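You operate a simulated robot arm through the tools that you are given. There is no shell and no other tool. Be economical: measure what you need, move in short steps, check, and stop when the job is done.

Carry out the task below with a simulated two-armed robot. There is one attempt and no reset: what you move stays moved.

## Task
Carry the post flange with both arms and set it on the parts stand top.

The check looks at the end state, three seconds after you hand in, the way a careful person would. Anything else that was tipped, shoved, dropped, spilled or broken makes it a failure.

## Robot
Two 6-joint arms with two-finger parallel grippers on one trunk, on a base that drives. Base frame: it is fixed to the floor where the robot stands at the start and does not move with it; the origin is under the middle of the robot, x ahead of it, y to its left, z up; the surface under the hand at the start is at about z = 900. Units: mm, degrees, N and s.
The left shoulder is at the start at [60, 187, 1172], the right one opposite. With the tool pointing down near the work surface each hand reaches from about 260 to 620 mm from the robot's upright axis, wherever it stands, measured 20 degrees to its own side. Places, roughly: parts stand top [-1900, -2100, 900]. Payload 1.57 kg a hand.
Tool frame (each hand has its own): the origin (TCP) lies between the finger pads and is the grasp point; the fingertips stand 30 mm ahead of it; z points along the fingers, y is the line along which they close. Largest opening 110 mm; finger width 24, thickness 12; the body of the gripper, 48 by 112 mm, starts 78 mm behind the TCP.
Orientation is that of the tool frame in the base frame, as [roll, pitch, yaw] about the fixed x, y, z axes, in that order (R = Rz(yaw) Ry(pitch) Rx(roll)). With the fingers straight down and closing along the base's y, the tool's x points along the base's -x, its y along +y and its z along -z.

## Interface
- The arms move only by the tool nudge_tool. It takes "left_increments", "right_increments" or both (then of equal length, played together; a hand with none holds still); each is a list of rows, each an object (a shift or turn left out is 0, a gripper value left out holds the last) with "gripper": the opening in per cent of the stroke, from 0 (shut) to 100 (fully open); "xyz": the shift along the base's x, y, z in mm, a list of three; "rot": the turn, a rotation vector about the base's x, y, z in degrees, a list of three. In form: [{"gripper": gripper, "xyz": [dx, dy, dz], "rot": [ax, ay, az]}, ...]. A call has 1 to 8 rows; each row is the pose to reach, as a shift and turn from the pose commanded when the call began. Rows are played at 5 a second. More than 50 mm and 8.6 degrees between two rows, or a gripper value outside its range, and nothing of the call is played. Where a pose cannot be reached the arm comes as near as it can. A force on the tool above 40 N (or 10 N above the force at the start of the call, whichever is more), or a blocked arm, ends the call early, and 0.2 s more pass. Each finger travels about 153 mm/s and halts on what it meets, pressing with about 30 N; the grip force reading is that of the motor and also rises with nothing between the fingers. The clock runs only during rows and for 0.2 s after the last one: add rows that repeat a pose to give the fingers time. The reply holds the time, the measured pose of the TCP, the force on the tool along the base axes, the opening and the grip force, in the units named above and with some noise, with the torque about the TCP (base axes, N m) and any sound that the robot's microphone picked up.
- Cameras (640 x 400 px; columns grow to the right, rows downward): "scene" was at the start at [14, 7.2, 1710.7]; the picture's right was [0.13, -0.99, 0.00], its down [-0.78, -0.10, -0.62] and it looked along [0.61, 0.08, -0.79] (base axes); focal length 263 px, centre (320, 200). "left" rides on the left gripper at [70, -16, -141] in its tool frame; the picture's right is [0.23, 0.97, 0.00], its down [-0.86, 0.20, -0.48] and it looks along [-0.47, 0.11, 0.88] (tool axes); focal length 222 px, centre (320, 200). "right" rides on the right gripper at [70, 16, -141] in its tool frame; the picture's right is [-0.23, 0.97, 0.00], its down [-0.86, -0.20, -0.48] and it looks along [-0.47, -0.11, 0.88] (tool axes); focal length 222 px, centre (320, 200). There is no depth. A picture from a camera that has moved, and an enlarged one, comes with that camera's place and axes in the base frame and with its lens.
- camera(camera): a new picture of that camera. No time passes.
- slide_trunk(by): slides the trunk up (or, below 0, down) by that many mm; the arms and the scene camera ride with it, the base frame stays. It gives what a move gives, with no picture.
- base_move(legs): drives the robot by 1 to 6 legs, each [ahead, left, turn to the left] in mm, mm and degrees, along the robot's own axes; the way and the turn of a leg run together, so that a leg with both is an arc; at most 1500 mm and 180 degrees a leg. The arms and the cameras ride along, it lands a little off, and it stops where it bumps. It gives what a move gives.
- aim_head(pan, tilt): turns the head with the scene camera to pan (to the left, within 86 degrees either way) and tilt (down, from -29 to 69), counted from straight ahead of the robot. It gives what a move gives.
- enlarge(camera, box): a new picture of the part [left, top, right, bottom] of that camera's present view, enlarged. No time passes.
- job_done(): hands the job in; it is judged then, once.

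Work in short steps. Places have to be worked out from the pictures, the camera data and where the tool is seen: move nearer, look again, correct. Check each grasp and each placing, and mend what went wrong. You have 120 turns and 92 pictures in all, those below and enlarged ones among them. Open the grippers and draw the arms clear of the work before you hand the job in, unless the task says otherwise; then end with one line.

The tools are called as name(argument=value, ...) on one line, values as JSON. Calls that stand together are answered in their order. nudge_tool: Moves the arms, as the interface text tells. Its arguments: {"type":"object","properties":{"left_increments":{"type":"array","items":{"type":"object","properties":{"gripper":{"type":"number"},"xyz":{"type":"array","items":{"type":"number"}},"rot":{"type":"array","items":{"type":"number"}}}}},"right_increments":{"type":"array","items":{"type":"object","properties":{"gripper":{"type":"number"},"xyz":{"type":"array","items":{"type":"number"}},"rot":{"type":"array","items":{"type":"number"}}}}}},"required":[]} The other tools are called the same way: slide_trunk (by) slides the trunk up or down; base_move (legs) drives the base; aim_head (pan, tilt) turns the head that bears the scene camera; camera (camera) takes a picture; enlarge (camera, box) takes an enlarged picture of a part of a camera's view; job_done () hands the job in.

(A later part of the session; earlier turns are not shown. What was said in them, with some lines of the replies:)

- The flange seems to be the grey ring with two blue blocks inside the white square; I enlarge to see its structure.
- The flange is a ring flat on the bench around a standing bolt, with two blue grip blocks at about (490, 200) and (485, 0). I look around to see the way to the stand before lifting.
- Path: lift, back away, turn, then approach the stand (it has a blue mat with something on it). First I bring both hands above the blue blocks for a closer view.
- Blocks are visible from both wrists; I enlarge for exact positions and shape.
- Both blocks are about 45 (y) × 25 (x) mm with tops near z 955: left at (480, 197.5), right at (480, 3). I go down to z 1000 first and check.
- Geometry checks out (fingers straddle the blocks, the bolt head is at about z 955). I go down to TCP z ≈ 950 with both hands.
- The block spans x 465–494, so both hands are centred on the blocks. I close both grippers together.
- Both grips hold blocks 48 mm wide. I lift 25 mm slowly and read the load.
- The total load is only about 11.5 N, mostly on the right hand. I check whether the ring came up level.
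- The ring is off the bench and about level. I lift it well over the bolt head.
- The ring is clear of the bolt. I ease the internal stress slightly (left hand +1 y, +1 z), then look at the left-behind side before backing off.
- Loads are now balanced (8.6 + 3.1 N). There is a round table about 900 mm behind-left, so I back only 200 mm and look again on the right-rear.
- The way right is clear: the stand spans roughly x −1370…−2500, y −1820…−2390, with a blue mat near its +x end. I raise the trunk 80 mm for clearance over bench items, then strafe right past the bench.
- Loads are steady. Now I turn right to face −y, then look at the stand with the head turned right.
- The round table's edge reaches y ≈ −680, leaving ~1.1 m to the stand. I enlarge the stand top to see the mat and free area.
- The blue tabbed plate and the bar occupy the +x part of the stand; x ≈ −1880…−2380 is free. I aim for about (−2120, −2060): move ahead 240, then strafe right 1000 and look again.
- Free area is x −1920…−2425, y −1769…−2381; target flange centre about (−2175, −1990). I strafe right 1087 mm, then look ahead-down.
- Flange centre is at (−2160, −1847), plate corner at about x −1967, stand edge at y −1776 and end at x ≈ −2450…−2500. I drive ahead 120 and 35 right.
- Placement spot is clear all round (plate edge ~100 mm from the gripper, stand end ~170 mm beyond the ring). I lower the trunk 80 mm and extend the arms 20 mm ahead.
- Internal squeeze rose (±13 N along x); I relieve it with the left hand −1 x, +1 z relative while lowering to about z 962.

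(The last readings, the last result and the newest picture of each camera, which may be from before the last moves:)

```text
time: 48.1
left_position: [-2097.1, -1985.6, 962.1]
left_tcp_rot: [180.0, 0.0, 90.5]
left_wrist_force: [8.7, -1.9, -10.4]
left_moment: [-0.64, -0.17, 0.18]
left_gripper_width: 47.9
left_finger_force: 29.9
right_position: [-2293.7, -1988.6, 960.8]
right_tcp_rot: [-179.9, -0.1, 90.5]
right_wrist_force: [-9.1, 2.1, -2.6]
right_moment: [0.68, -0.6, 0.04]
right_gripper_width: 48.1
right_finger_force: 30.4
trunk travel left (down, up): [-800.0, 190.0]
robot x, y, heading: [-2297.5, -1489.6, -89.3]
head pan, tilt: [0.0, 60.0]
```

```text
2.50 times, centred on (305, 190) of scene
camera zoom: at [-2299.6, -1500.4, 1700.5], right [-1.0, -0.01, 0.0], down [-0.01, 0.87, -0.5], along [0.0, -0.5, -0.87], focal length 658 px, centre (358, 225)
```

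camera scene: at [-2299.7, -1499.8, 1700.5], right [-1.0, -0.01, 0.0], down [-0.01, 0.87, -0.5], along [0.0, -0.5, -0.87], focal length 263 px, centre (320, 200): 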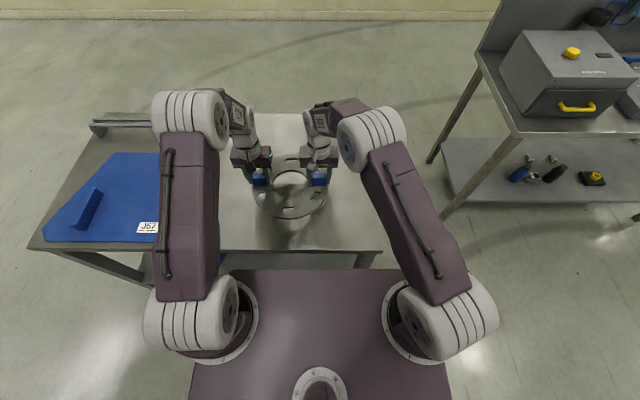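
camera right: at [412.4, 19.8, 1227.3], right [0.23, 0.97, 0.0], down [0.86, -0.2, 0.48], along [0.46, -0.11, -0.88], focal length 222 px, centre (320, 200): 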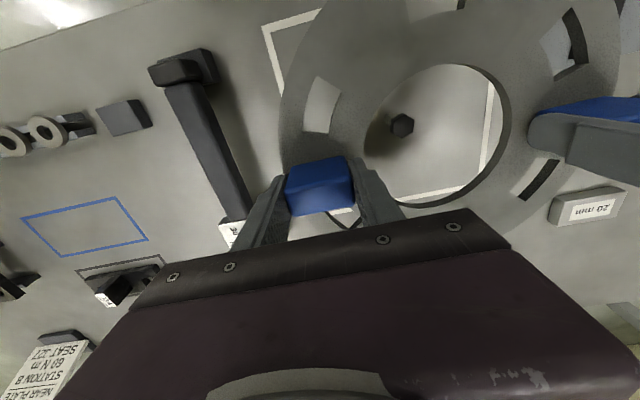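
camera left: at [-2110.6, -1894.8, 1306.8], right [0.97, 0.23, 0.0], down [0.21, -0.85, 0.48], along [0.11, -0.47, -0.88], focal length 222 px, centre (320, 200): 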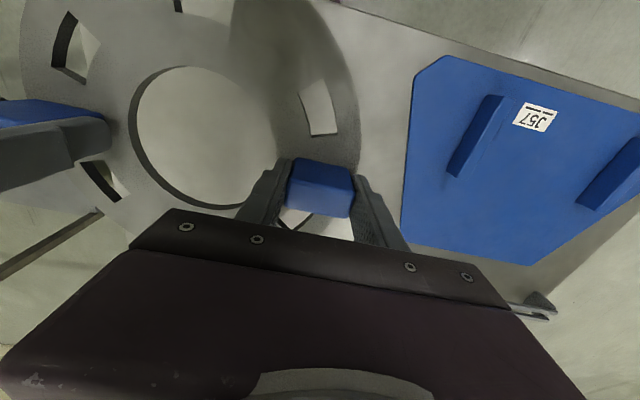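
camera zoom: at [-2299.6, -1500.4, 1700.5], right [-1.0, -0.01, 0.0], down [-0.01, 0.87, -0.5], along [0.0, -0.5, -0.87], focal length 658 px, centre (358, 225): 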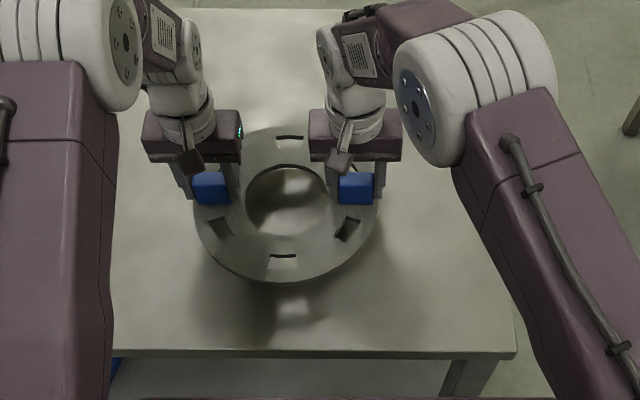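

Nearly down. I lower slowly in 2 mm steps until contact shows in the force.

nudge_tool(left_increments=[{"xyz": [0, 0, -2]}, {"xyz": [0, 0, -4]}, {"xyz": [0, 0, -6]}, {"xyz": [0, 0, -8]}, {"xyz": [0, 0, -9]}, {"xyz": [0, 0, -9]}], right_increments=[{"xyz": [0, 0, -2]}, {"xyz": [0, 0, -4]}, {"xyz": [0, 0, -6]}, {"xyz": [0, 0, -8]}, {"xyz": [0, 0, -9]}, {"xyz": [0, 0, -9]}])

enlarge(camera="scene", box=[210, 110, 400, 270])

```text
time: 49.5
left_position: [-2096.8, -1986.3, 954.2]
left_tcp_rot: [180.0, 0.0, 90.4]
left_wrist_force: [22.6, -3.8, -15.7]
left_moment: [0.2, -0.98, 0.38]
left_gripper_width: 47.9
left_finger_force: 30.3
right_position: [-2292.0, -1990.1, 953.2]
right_tcp_rot: [-180.0, -0.1, 90.5]
right_wrist_force: [-21.7, 2.2, 3.3]
right_moment: [-0.14, -0.94, 0.39]
right_gripper_width: 48.0
right_finger_force: 29.6
trunk travel left (down, up): [-800.0, 190.0]
robot x, y, heading: [-2298.8, -1484.8, -89.4]
head pan, tilt: [0.0, 60.0]
```

```text
2.50 times, centred on (305, 190) of scene
camera zoom: at [-2299.5, -1500.7, 1700.5], right [-1.0, -0.01, 0.0], down [-0.01, 0.87, -0.5], along [0.0, -0.5, -0.87], focal length 658 px, centre (358, 225)
```

zoom: 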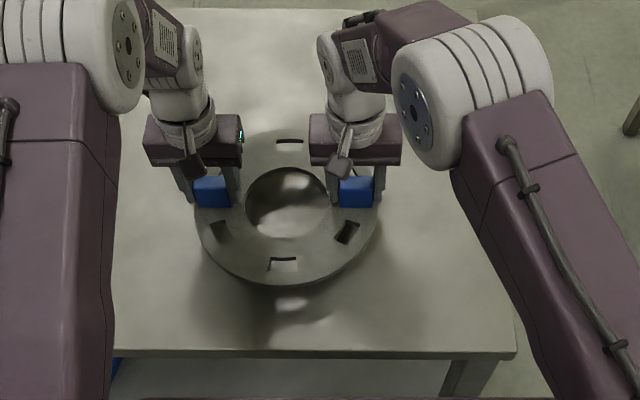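

No contact yet (sum still ≈ −12 N). I relieve the inward squeeze (left +1 x, −1 z) and continue down slowly.

nudge_tool(left_increments=[{"xyz": [1, 0, -1]}, {"xyz": [1, 0, -3]}, {"xyz": [1, 0, -5]}, {"xyz": [1, 0, -7]}, {"xyz": [1, 0, -9]}, {"xyz": [1, 0, -9]}], right_increments=[{"xyz": [0, 0, 0]}, {"xyz": [0, 0, -2]}, {"xyz": [0, 0, -4]}, {"xyz": [0, 0, -6]}, {"xyz": [0, 0, -8]}, {"xyz": [0, 0, -8]}])

enlarge(camera="scene", box=[210, 110, 400, 270])

```text
time: 50.9
left_position: [-2095.8, -1985.8, 945.1]
left_tcp_rot: [180.0, -0.2, 90.5]
left_wrist_force: [14.9, -3.6, -8.0]
left_moment: [0.82, -0.11, 0.39]
left_gripper_width: 47.9
left_finger_force: 29.8
right_position: [-2292.6, -1987.6, 944.7]
right_tcp_rot: [-180.0, 0.1, 90.5]
right_wrist_force: [-14.2, 3.9, -3.8]
right_moment: [-0.81, -0.31, 0.38]
right_gripper_width: 48.0
right_finger_force: 30.2
trunk travel left (down, up): [-800.0, 190.0]
robot x, y, heading: [-2300.7, -1488.9, -89.5]
head pan, tilt: [0.0, 60.0]
```

```text
2.50 times, centred on (305, 190) of scene
camera zoom: at [-2299.5, -1500.7, 1700.5], right [-1.0, -0.01, 0.0], down [-0.01, 0.87, -0.5], along [0.0, -0.5, -0.87], focal length 658 px, centre (358, 225)
```

zoom: 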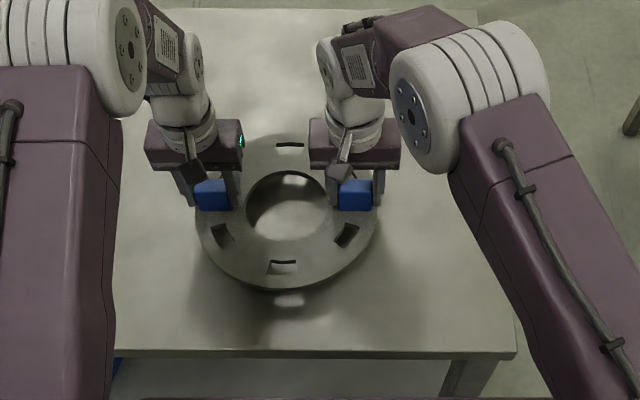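

Still hanging at z 945 with the shadow converging, so the stand top is lower than 900. I keep lowering in small steps.

nudge_tool(left_increments=[{"xyz": [0.7, 0, -2]}, {"xyz": [0.7, 0, -4]}, {"xyz": [0.7, 0, -6]}, {"xyz": [0.7, 0, -8]}, {"xyz": [0.7, 0, -10]}, {"xyz": [0.7, 0, -12]}, {"xyz": [0.7, 0, -12]}], right_increments=[{"xyz": [0, 0, -2]}, {"xyz": [0, 0, -4]}, {"xyz": [0, 0, -6]}, {"xyz": [0, 0, -8]}, {"xyz": [0, 0, -10]}, {"xyz": [0, 0, -12]}, {"xyz": [0, 0, -12]}])

enlarge(camera="scene", box=[210, 110, 400, 270])

```text
time: 52.5
left_position: [-2095.8, -1987.2, 931.6]
left_tcp_rot: [180.0, 0.0, 90.4]
left_wrist_force: [-6.8, 0.7, -4.0]
left_moment: [-0.88, 0.05, -0.06]
left_gripper_width: 48.0
left_finger_force: 30.2
right_position: [-2291.1, -1989.3, 933.0]
right_tcp_rot: [179.9, -0.1, 90.5]
right_wrist_force: [6.4, -1.1, -8.3]
right_moment: [0.86, 0.5, -0.18]
right_gripper_width: 48.0
right_finger_force: 30.1
trunk travel left (down, up): [-800.0, 190.0]
robot x, y, heading: [-2297.7, -1489.1, -89.5]
head pan, tilt: [0.0, 60.0]
```

```text
2.50 times, centred on (305, 190) of scene
camera zoom: at [-2299.5, -1500.7, 1700.5], right [-1.0, -0.01, 0.0], down [-0.01, 0.87, -0.5], along [0.0, -0.5, -0.87], focal length 658 px, centre (358, 225)
```

zoom: 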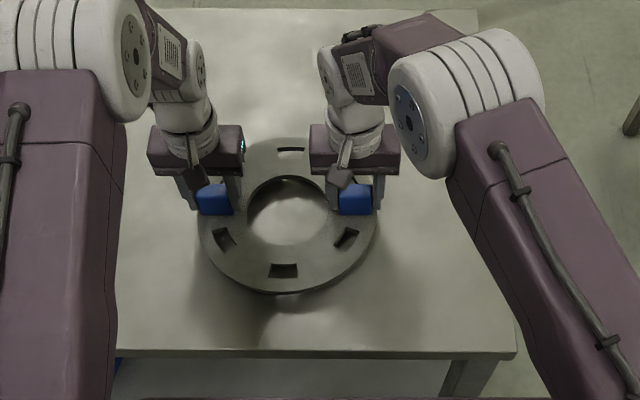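

Still hanging; continuing down.

nudge_tool(left_increments=[{"xyz": [0, 0, -2]}, {"xyz": [0, 0, -4]}, {"xyz": [0, 0, -6]}, {"xyz": [0, 0, -8]}, {"xyz": [0, 0, -10]}, {"xyz": [0, 0, -12]}, {"xyz": [0, 0, -12]}], right_increments=[{"xyz": [0, 0, -2]}, {"xyz": [0, 0, -4]}, {"xyz": [0, 0, -6]}, {"xyz": [0, 0, -8]}, {"xyz": [0, 0, -10]}, {"xyz": [0, 0, -12]}, {"xyz": [0, 0, -12]}])

enlarge(camera="scene", box=[210, 110, 400, 270])

```text
time: 54.1
left_position: [-2095.0, -1987.9, 921.4]
left_tcp_rot: [-180.0, 0.1, 90.4]
left_wrist_force: [-16.6, -2.5, -7.2]
left_moment: [-0.56, -0.24, 0.17]
left_gripper_width: 48.0
left_finger_force: 30.0
right_position: [-2292.1, -1989.3, 920.9]
right_tcp_rot: [-180.0, 0.0, 90.5]
right_wrist_force: [17.1, 2.7, -5.2]
right_moment: [0.6, 0.0, 0.3]
right_gripper_width: 47.8
right_finger_force: 29.7
trunk travel left (down, up): [-800.0, 190.0]
robot x, y, heading: [-2301.5, -1491.4, -89.2]
head pan, tilt: [0.0, 60.0]
```

```text
2.50 times, centred on (305, 190) of scene
camera zoom: at [-2299.5, -1500.7, 1700.5], right [-1.0, -0.01, 0.0], down [-0.01, 0.87, -0.5], along [0.0, -0.5, -0.87], focal length 658 px, centre (358, 225)
```

zoom: 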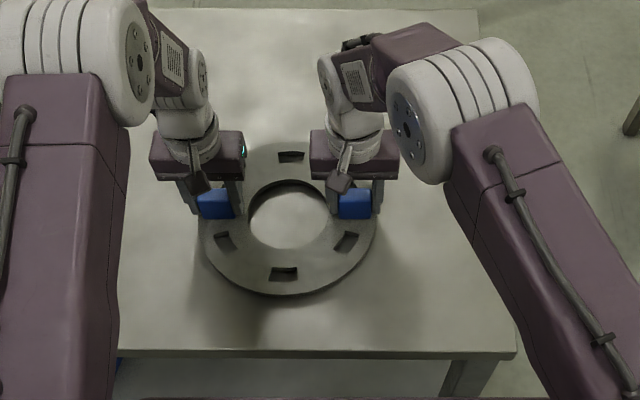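

The ring is close to the surface now. Next 10 mm down with a 0.7 mm x-relief.

nudge_tool(left_increments=[{"xyz": [-0.7, 0, -2]}, {"xyz": [-0.7, 0, -4]}, {"xyz": [-0.7, 0, -6]}, {"xyz": [-0.7, 0, -8]}, {"xyz": [-0.7, 0, -10]}, {"xyz": [-0.7, 0, -10]}], right_increments=[{"xyz": [0, 0, -2]}, {"xyz": [0, 0, -4]}, {"xyz": [0, 0, -6]}, {"xyz": [0, 0, -8]}, {"xyz": [0, 0, -10]}, {"xyz": [0, 0, -10]}])

enlarge(camera="scene", box=[210, 110, 400, 270])

```text
time: 55.5
left_position: [-2095.8, -1987.2, 911.5]
left_tcp_rot: [180.0, -0.1, 90.4]
left_wrist_force: [-18.3, -1.0, -2.9]
left_moment: [-0.88, 0.04, 0.14]
left_gripper_width: 47.8
left_finger_force: 29.6
right_position: [-2292.3, -1989.9, 911.5]
right_tcp_rot: [180.0, 0.1, 90.5]
right_wrist_force: [17.5, 0.0, -2.0]
right_moment: [0.2, 0.47, 0.02]
right_gripper_width: 48.0
right_finger_force: 29.7
trunk travel left (down, up): [-800.0, 190.0]
robot x, y, heading: [-2295.3, -1491.3, -89.6]
head pan, tilt: [0.0, 60.0]
```

```text
2.50 times, centred on (305, 190) of scene
camera zoom: at [-2299.6, -1499.8, 1700.6], right [-1.0, -0.01, 0.0], down [-0.01, 0.87, -0.5], along [0.0, -0.5, -0.87], focal length 658 px, centre (358, 225)
```

zoom: 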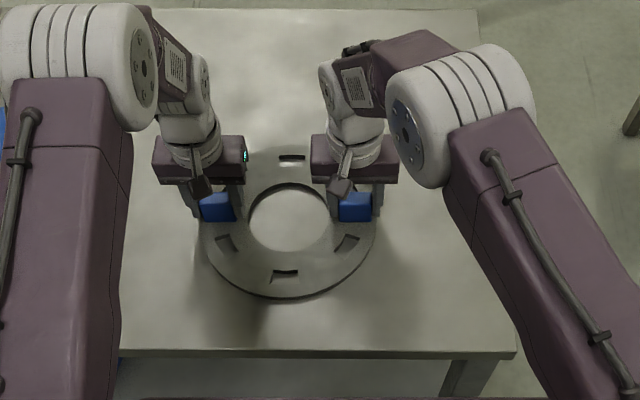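

The carried load has dropped to about 5 N: contact has begun. I go 2–3 mm further and relieve x.

nudge_tool(left_increments=[{"xyz": [-0.5, 0, -1]}, {"xyz": [-1, 0, -2]}, {"xyz": [-1, 0, -2]}, {"xyz": [-1, 0, -2]}], right_increments=[{"xyz": [0, 0, -1]}, {"xyz": [0, 0, -2]}, {"xyz": [0, 0, -2]}, {"xyz": [0, 0, -2]}])

camera(camera="left")

camera(camera="right")

```text
time: 56.5
left_position: [-2094.5, -1986.0, 910.0]
left_tcp_rot: [179.9, 0.2, 90.4]
left_wrist_force: [5.1, -6.4, 20.4]
left_moment: [-0.23, 0.29, 0.02]
left_gripper_width: 47.9
left_finger_force: 30.3
right_position: [-2291.8, -1988.8, 909.9]
right_tcp_rot: [179.9, 0.2, 90.5]
right_wrist_force: [0.4, -11.4, 17.8]
right_moment: [-0.03, 0.23, -0.04]
right_gripper_width: 47.5
right_finger_force: 30.3
trunk travel left (down, up): [-800.0, 190.0]
robot x, y, heading: [-2292.7, -1491.0, -89.2]
head pan, tilt: [0.0, 60.0]
```

```text
50 pictures are left
camera left: at [-2111.7, -1916.2, 1050.8], right [0.97, 0.23, 0.0], down [0.21, -0.85, 0.48], along [0.11, -0.47, -0.88], focal length 222 px, centre (320, 200)
```

left: 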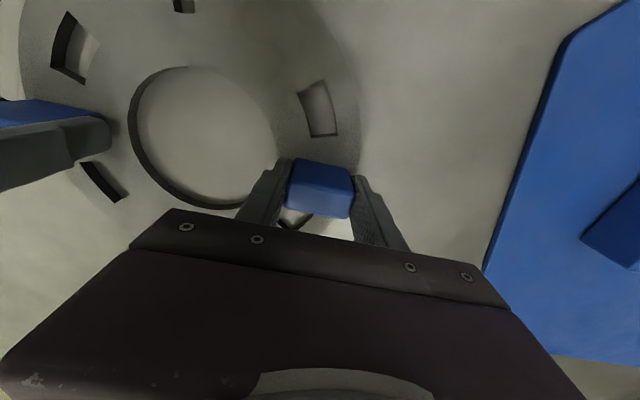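

```text
49 pictures are left
camera right: at [-2275.5, -1918.1, 1052.0], right [0.98, -0.22, 0.0], down [-0.19, -0.85, 0.48], along [-0.1, -0.47, -0.88], focal length 222 px, centre (320, 200)
```

right: 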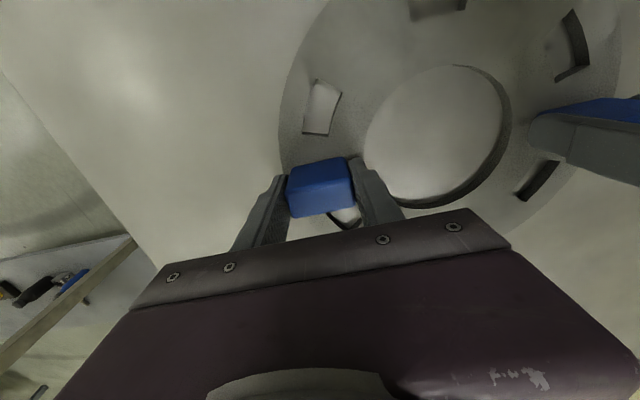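

The ring sits firmly on the stand (+38 N). I ease the press by 1 mm and open both grippers.

nudge_tool(left_increments=[{"xyz": [0, 0, 1]}, {"xyz": [0, 0, 1]}, {"xyz": [0, 0, 1], "gripper": 60}, {"xyz": [0, 0, 1], "gripper": 90}, {"xyz": [0, 0, 1], "gripper": 90}], right_increments=[{"xyz": [0, 0, 1]}, {"xyz": [0, 0, 1]}, {"xyz": [0, 0, 1], "gripper": 60}, {"xyz": [0, 0, 1], "gripper": 90}, {"xyz": [0, 0, 1], "gripper": 90}])

camera(camera="scene")

```text
time: 57.7
left_position: [-2096.5, -1985.5, 910.4]
left_tcp_rot: [-179.9, -0.1, 90.4]
left_wrist_force: [-0.4, -0.2, -0.6]
left_moment: [0.0, 0.0, 0.02]
left_gripper_width: 99.0
left_finger_force: 0.0
right_position: [-2291.3, -1988.8, 910.0]
right_tcp_rot: [-180.0, -0.1, 90.5]
right_wrist_force: [-0.9, 0.3, 0.0]
right_moment: [-0.04, -0.01, -0.01]
right_gripper_width: 99.0
right_finger_force: 0.2
trunk travel left (down, up): [-800.0, 190.0]
robot x, y, heading: [-2300.4, -1491.2, -89.6]
head pan, tilt: [0.0, 60.0]
```

```text
48 pictures are left
camera scene: at [-2300.0, -1498.8, 1700.5], right [-1.0, -0.01, 0.0], down [-0.01, 0.87, -0.5], along [0.0, -0.5, -0.87], focal length 263 px, centre (320, 200)
```

scene: 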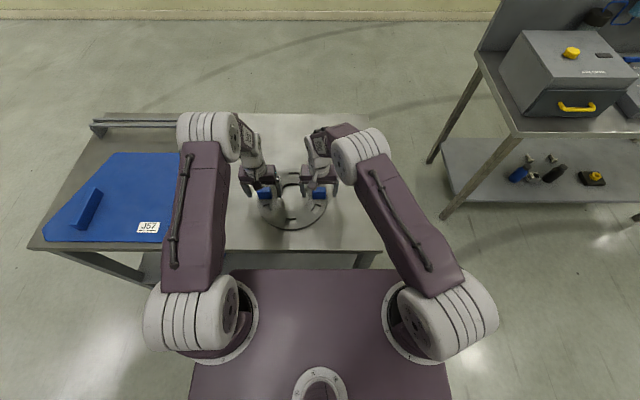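

Both hands are free with zero force. I raise them straight up, clear of the blocks.

nudge_tool(left_increments=[{"xyz": [0, 0, 20]}, {"xyz": [0, 0, 50]}, {"xyz": [0, 0, 90]}, {"xyz": [0, 0, 130]}, {"xyz": [0, 0, 170]}, {"xyz": [0, 0, 200]}, {"xyz": [0, 0, 200]}], right_increments=[{"xyz": [0, 0, 20]}, {"xyz": [0, 0, 50]}, {"xyz": [0, 0, 90]}, {"xyz": [0, 0, 130]}, {"xyz": [0, 0, 170]}, {"xyz": [0, 0, 200]}, {"xyz": [0, 0, 200]}])

camera(camera="scene")

camera(camera="right")

```text
time: 59.3
left_position: [-2097.0, -1983.8, 1110.4]
left_tcp_rot: [-180.0, -0.1, 90.4]
left_wrist_force: [0.2, 0.3, -0.5]
left_moment: [-0.01, 0.01, -0.01]
left_gripper_width: 98.7
left_finger_force: 0.1
right_position: [-2292.5, -1988.3, 1111.5]
right_tcp_rot: [-179.9, -0.1, 90.5]
right_wrist_force: [0.0, -0.1, 0.2]
right_moment: [0.0, 0.02, 0.02]
right_gripper_width: 99.3
right_finger_force: 0.0
trunk travel left (down, up): [-800.0, 190.0]
robot x, y, heading: [-2295.7, -1488.9, -89.3]
head pan, tilt: [0.0, 60.0]
```

```text
47 pictures are left
camera scene: at [-2299.8, -1499.3, 1700.5], right [-1.0, -0.01, 0.0], down [-0.01, 0.87, -0.5], along [0.0, -0.5, -0.87], focal length 263 px, centre (320, 200)
```

scene: 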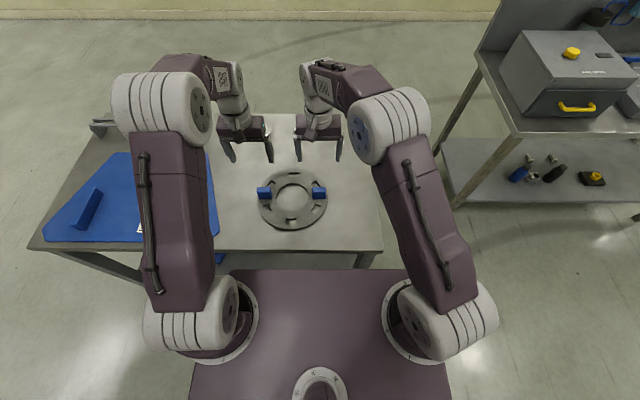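

```text
46 pictures are left
camera right: at [-2275.0, -1918.5, 1253.7], right [0.98, -0.22, 0.0], down [-0.19, -0.86, 0.48], along [-0.1, -0.47, -0.88], focal length 222 px, centre (320, 200)
```

right: 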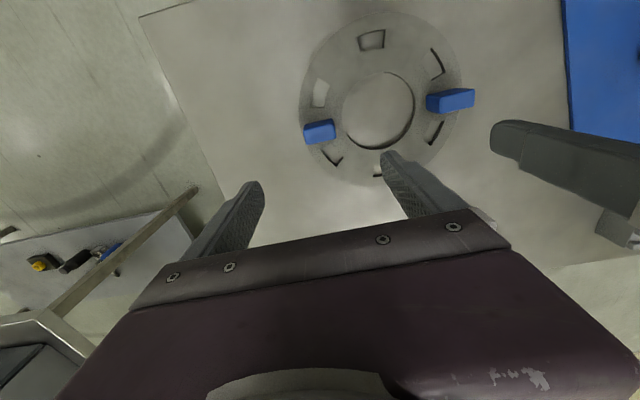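

The flange lies flat and well within the stand top, nothing else is disturbed. I back off 200 mm to draw the arms clear.

base_move(legs=[[-200, 0, 0]])

camera(camera="scene")

```text
time: 60.9
left_position: [-2097.9, -1785.4, 1108.4]
left_tcp_rot: [180.0, -0.3, 90.5]
left_wrist_force: [0.0, -0.8, -0.1]
left_moment: [0.04, 0.0, 0.03]
left_gripper_width: 98.8
left_finger_force: 0.1
right_position: [-2292.9, -1790.7, 1111.5]
right_tcp_rot: [180.0, -0.2, 90.5]
right_wrist_force: [-0.3, 0.6, 0.7]
right_moment: [0.03, -0.01, 0.0]
right_gripper_width: 98.7
right_finger_force: 0.1
trunk travel left (down, up): [-800.0, 190.0]
robot x, y, heading: [-2299.6, -1290.1, -89.4]
head pan, tilt: [0.0, 60.0]
```

```text
45 pictures are left
camera scene: at [-2301.5, -1302.9, 1700.5], right [-1.0, -0.01, 0.0], down [-0.01, 0.87, -0.5], along [0.0, -0.5, -0.87], focal length 263 px, centre (320, 200)
```

scene: 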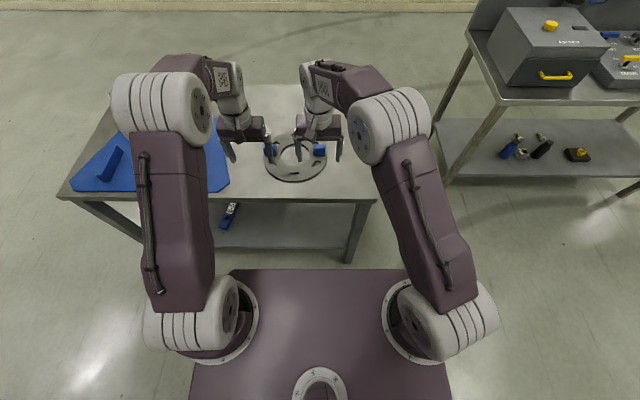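

The flange rests on the stand, grippers are open and arms clear; I hand in.

job_done()

```text
The job is handed in.
```

The post flange was carried with both arms and now lies flat on the parts stand top, with both grippers open and the arms drawn clear.
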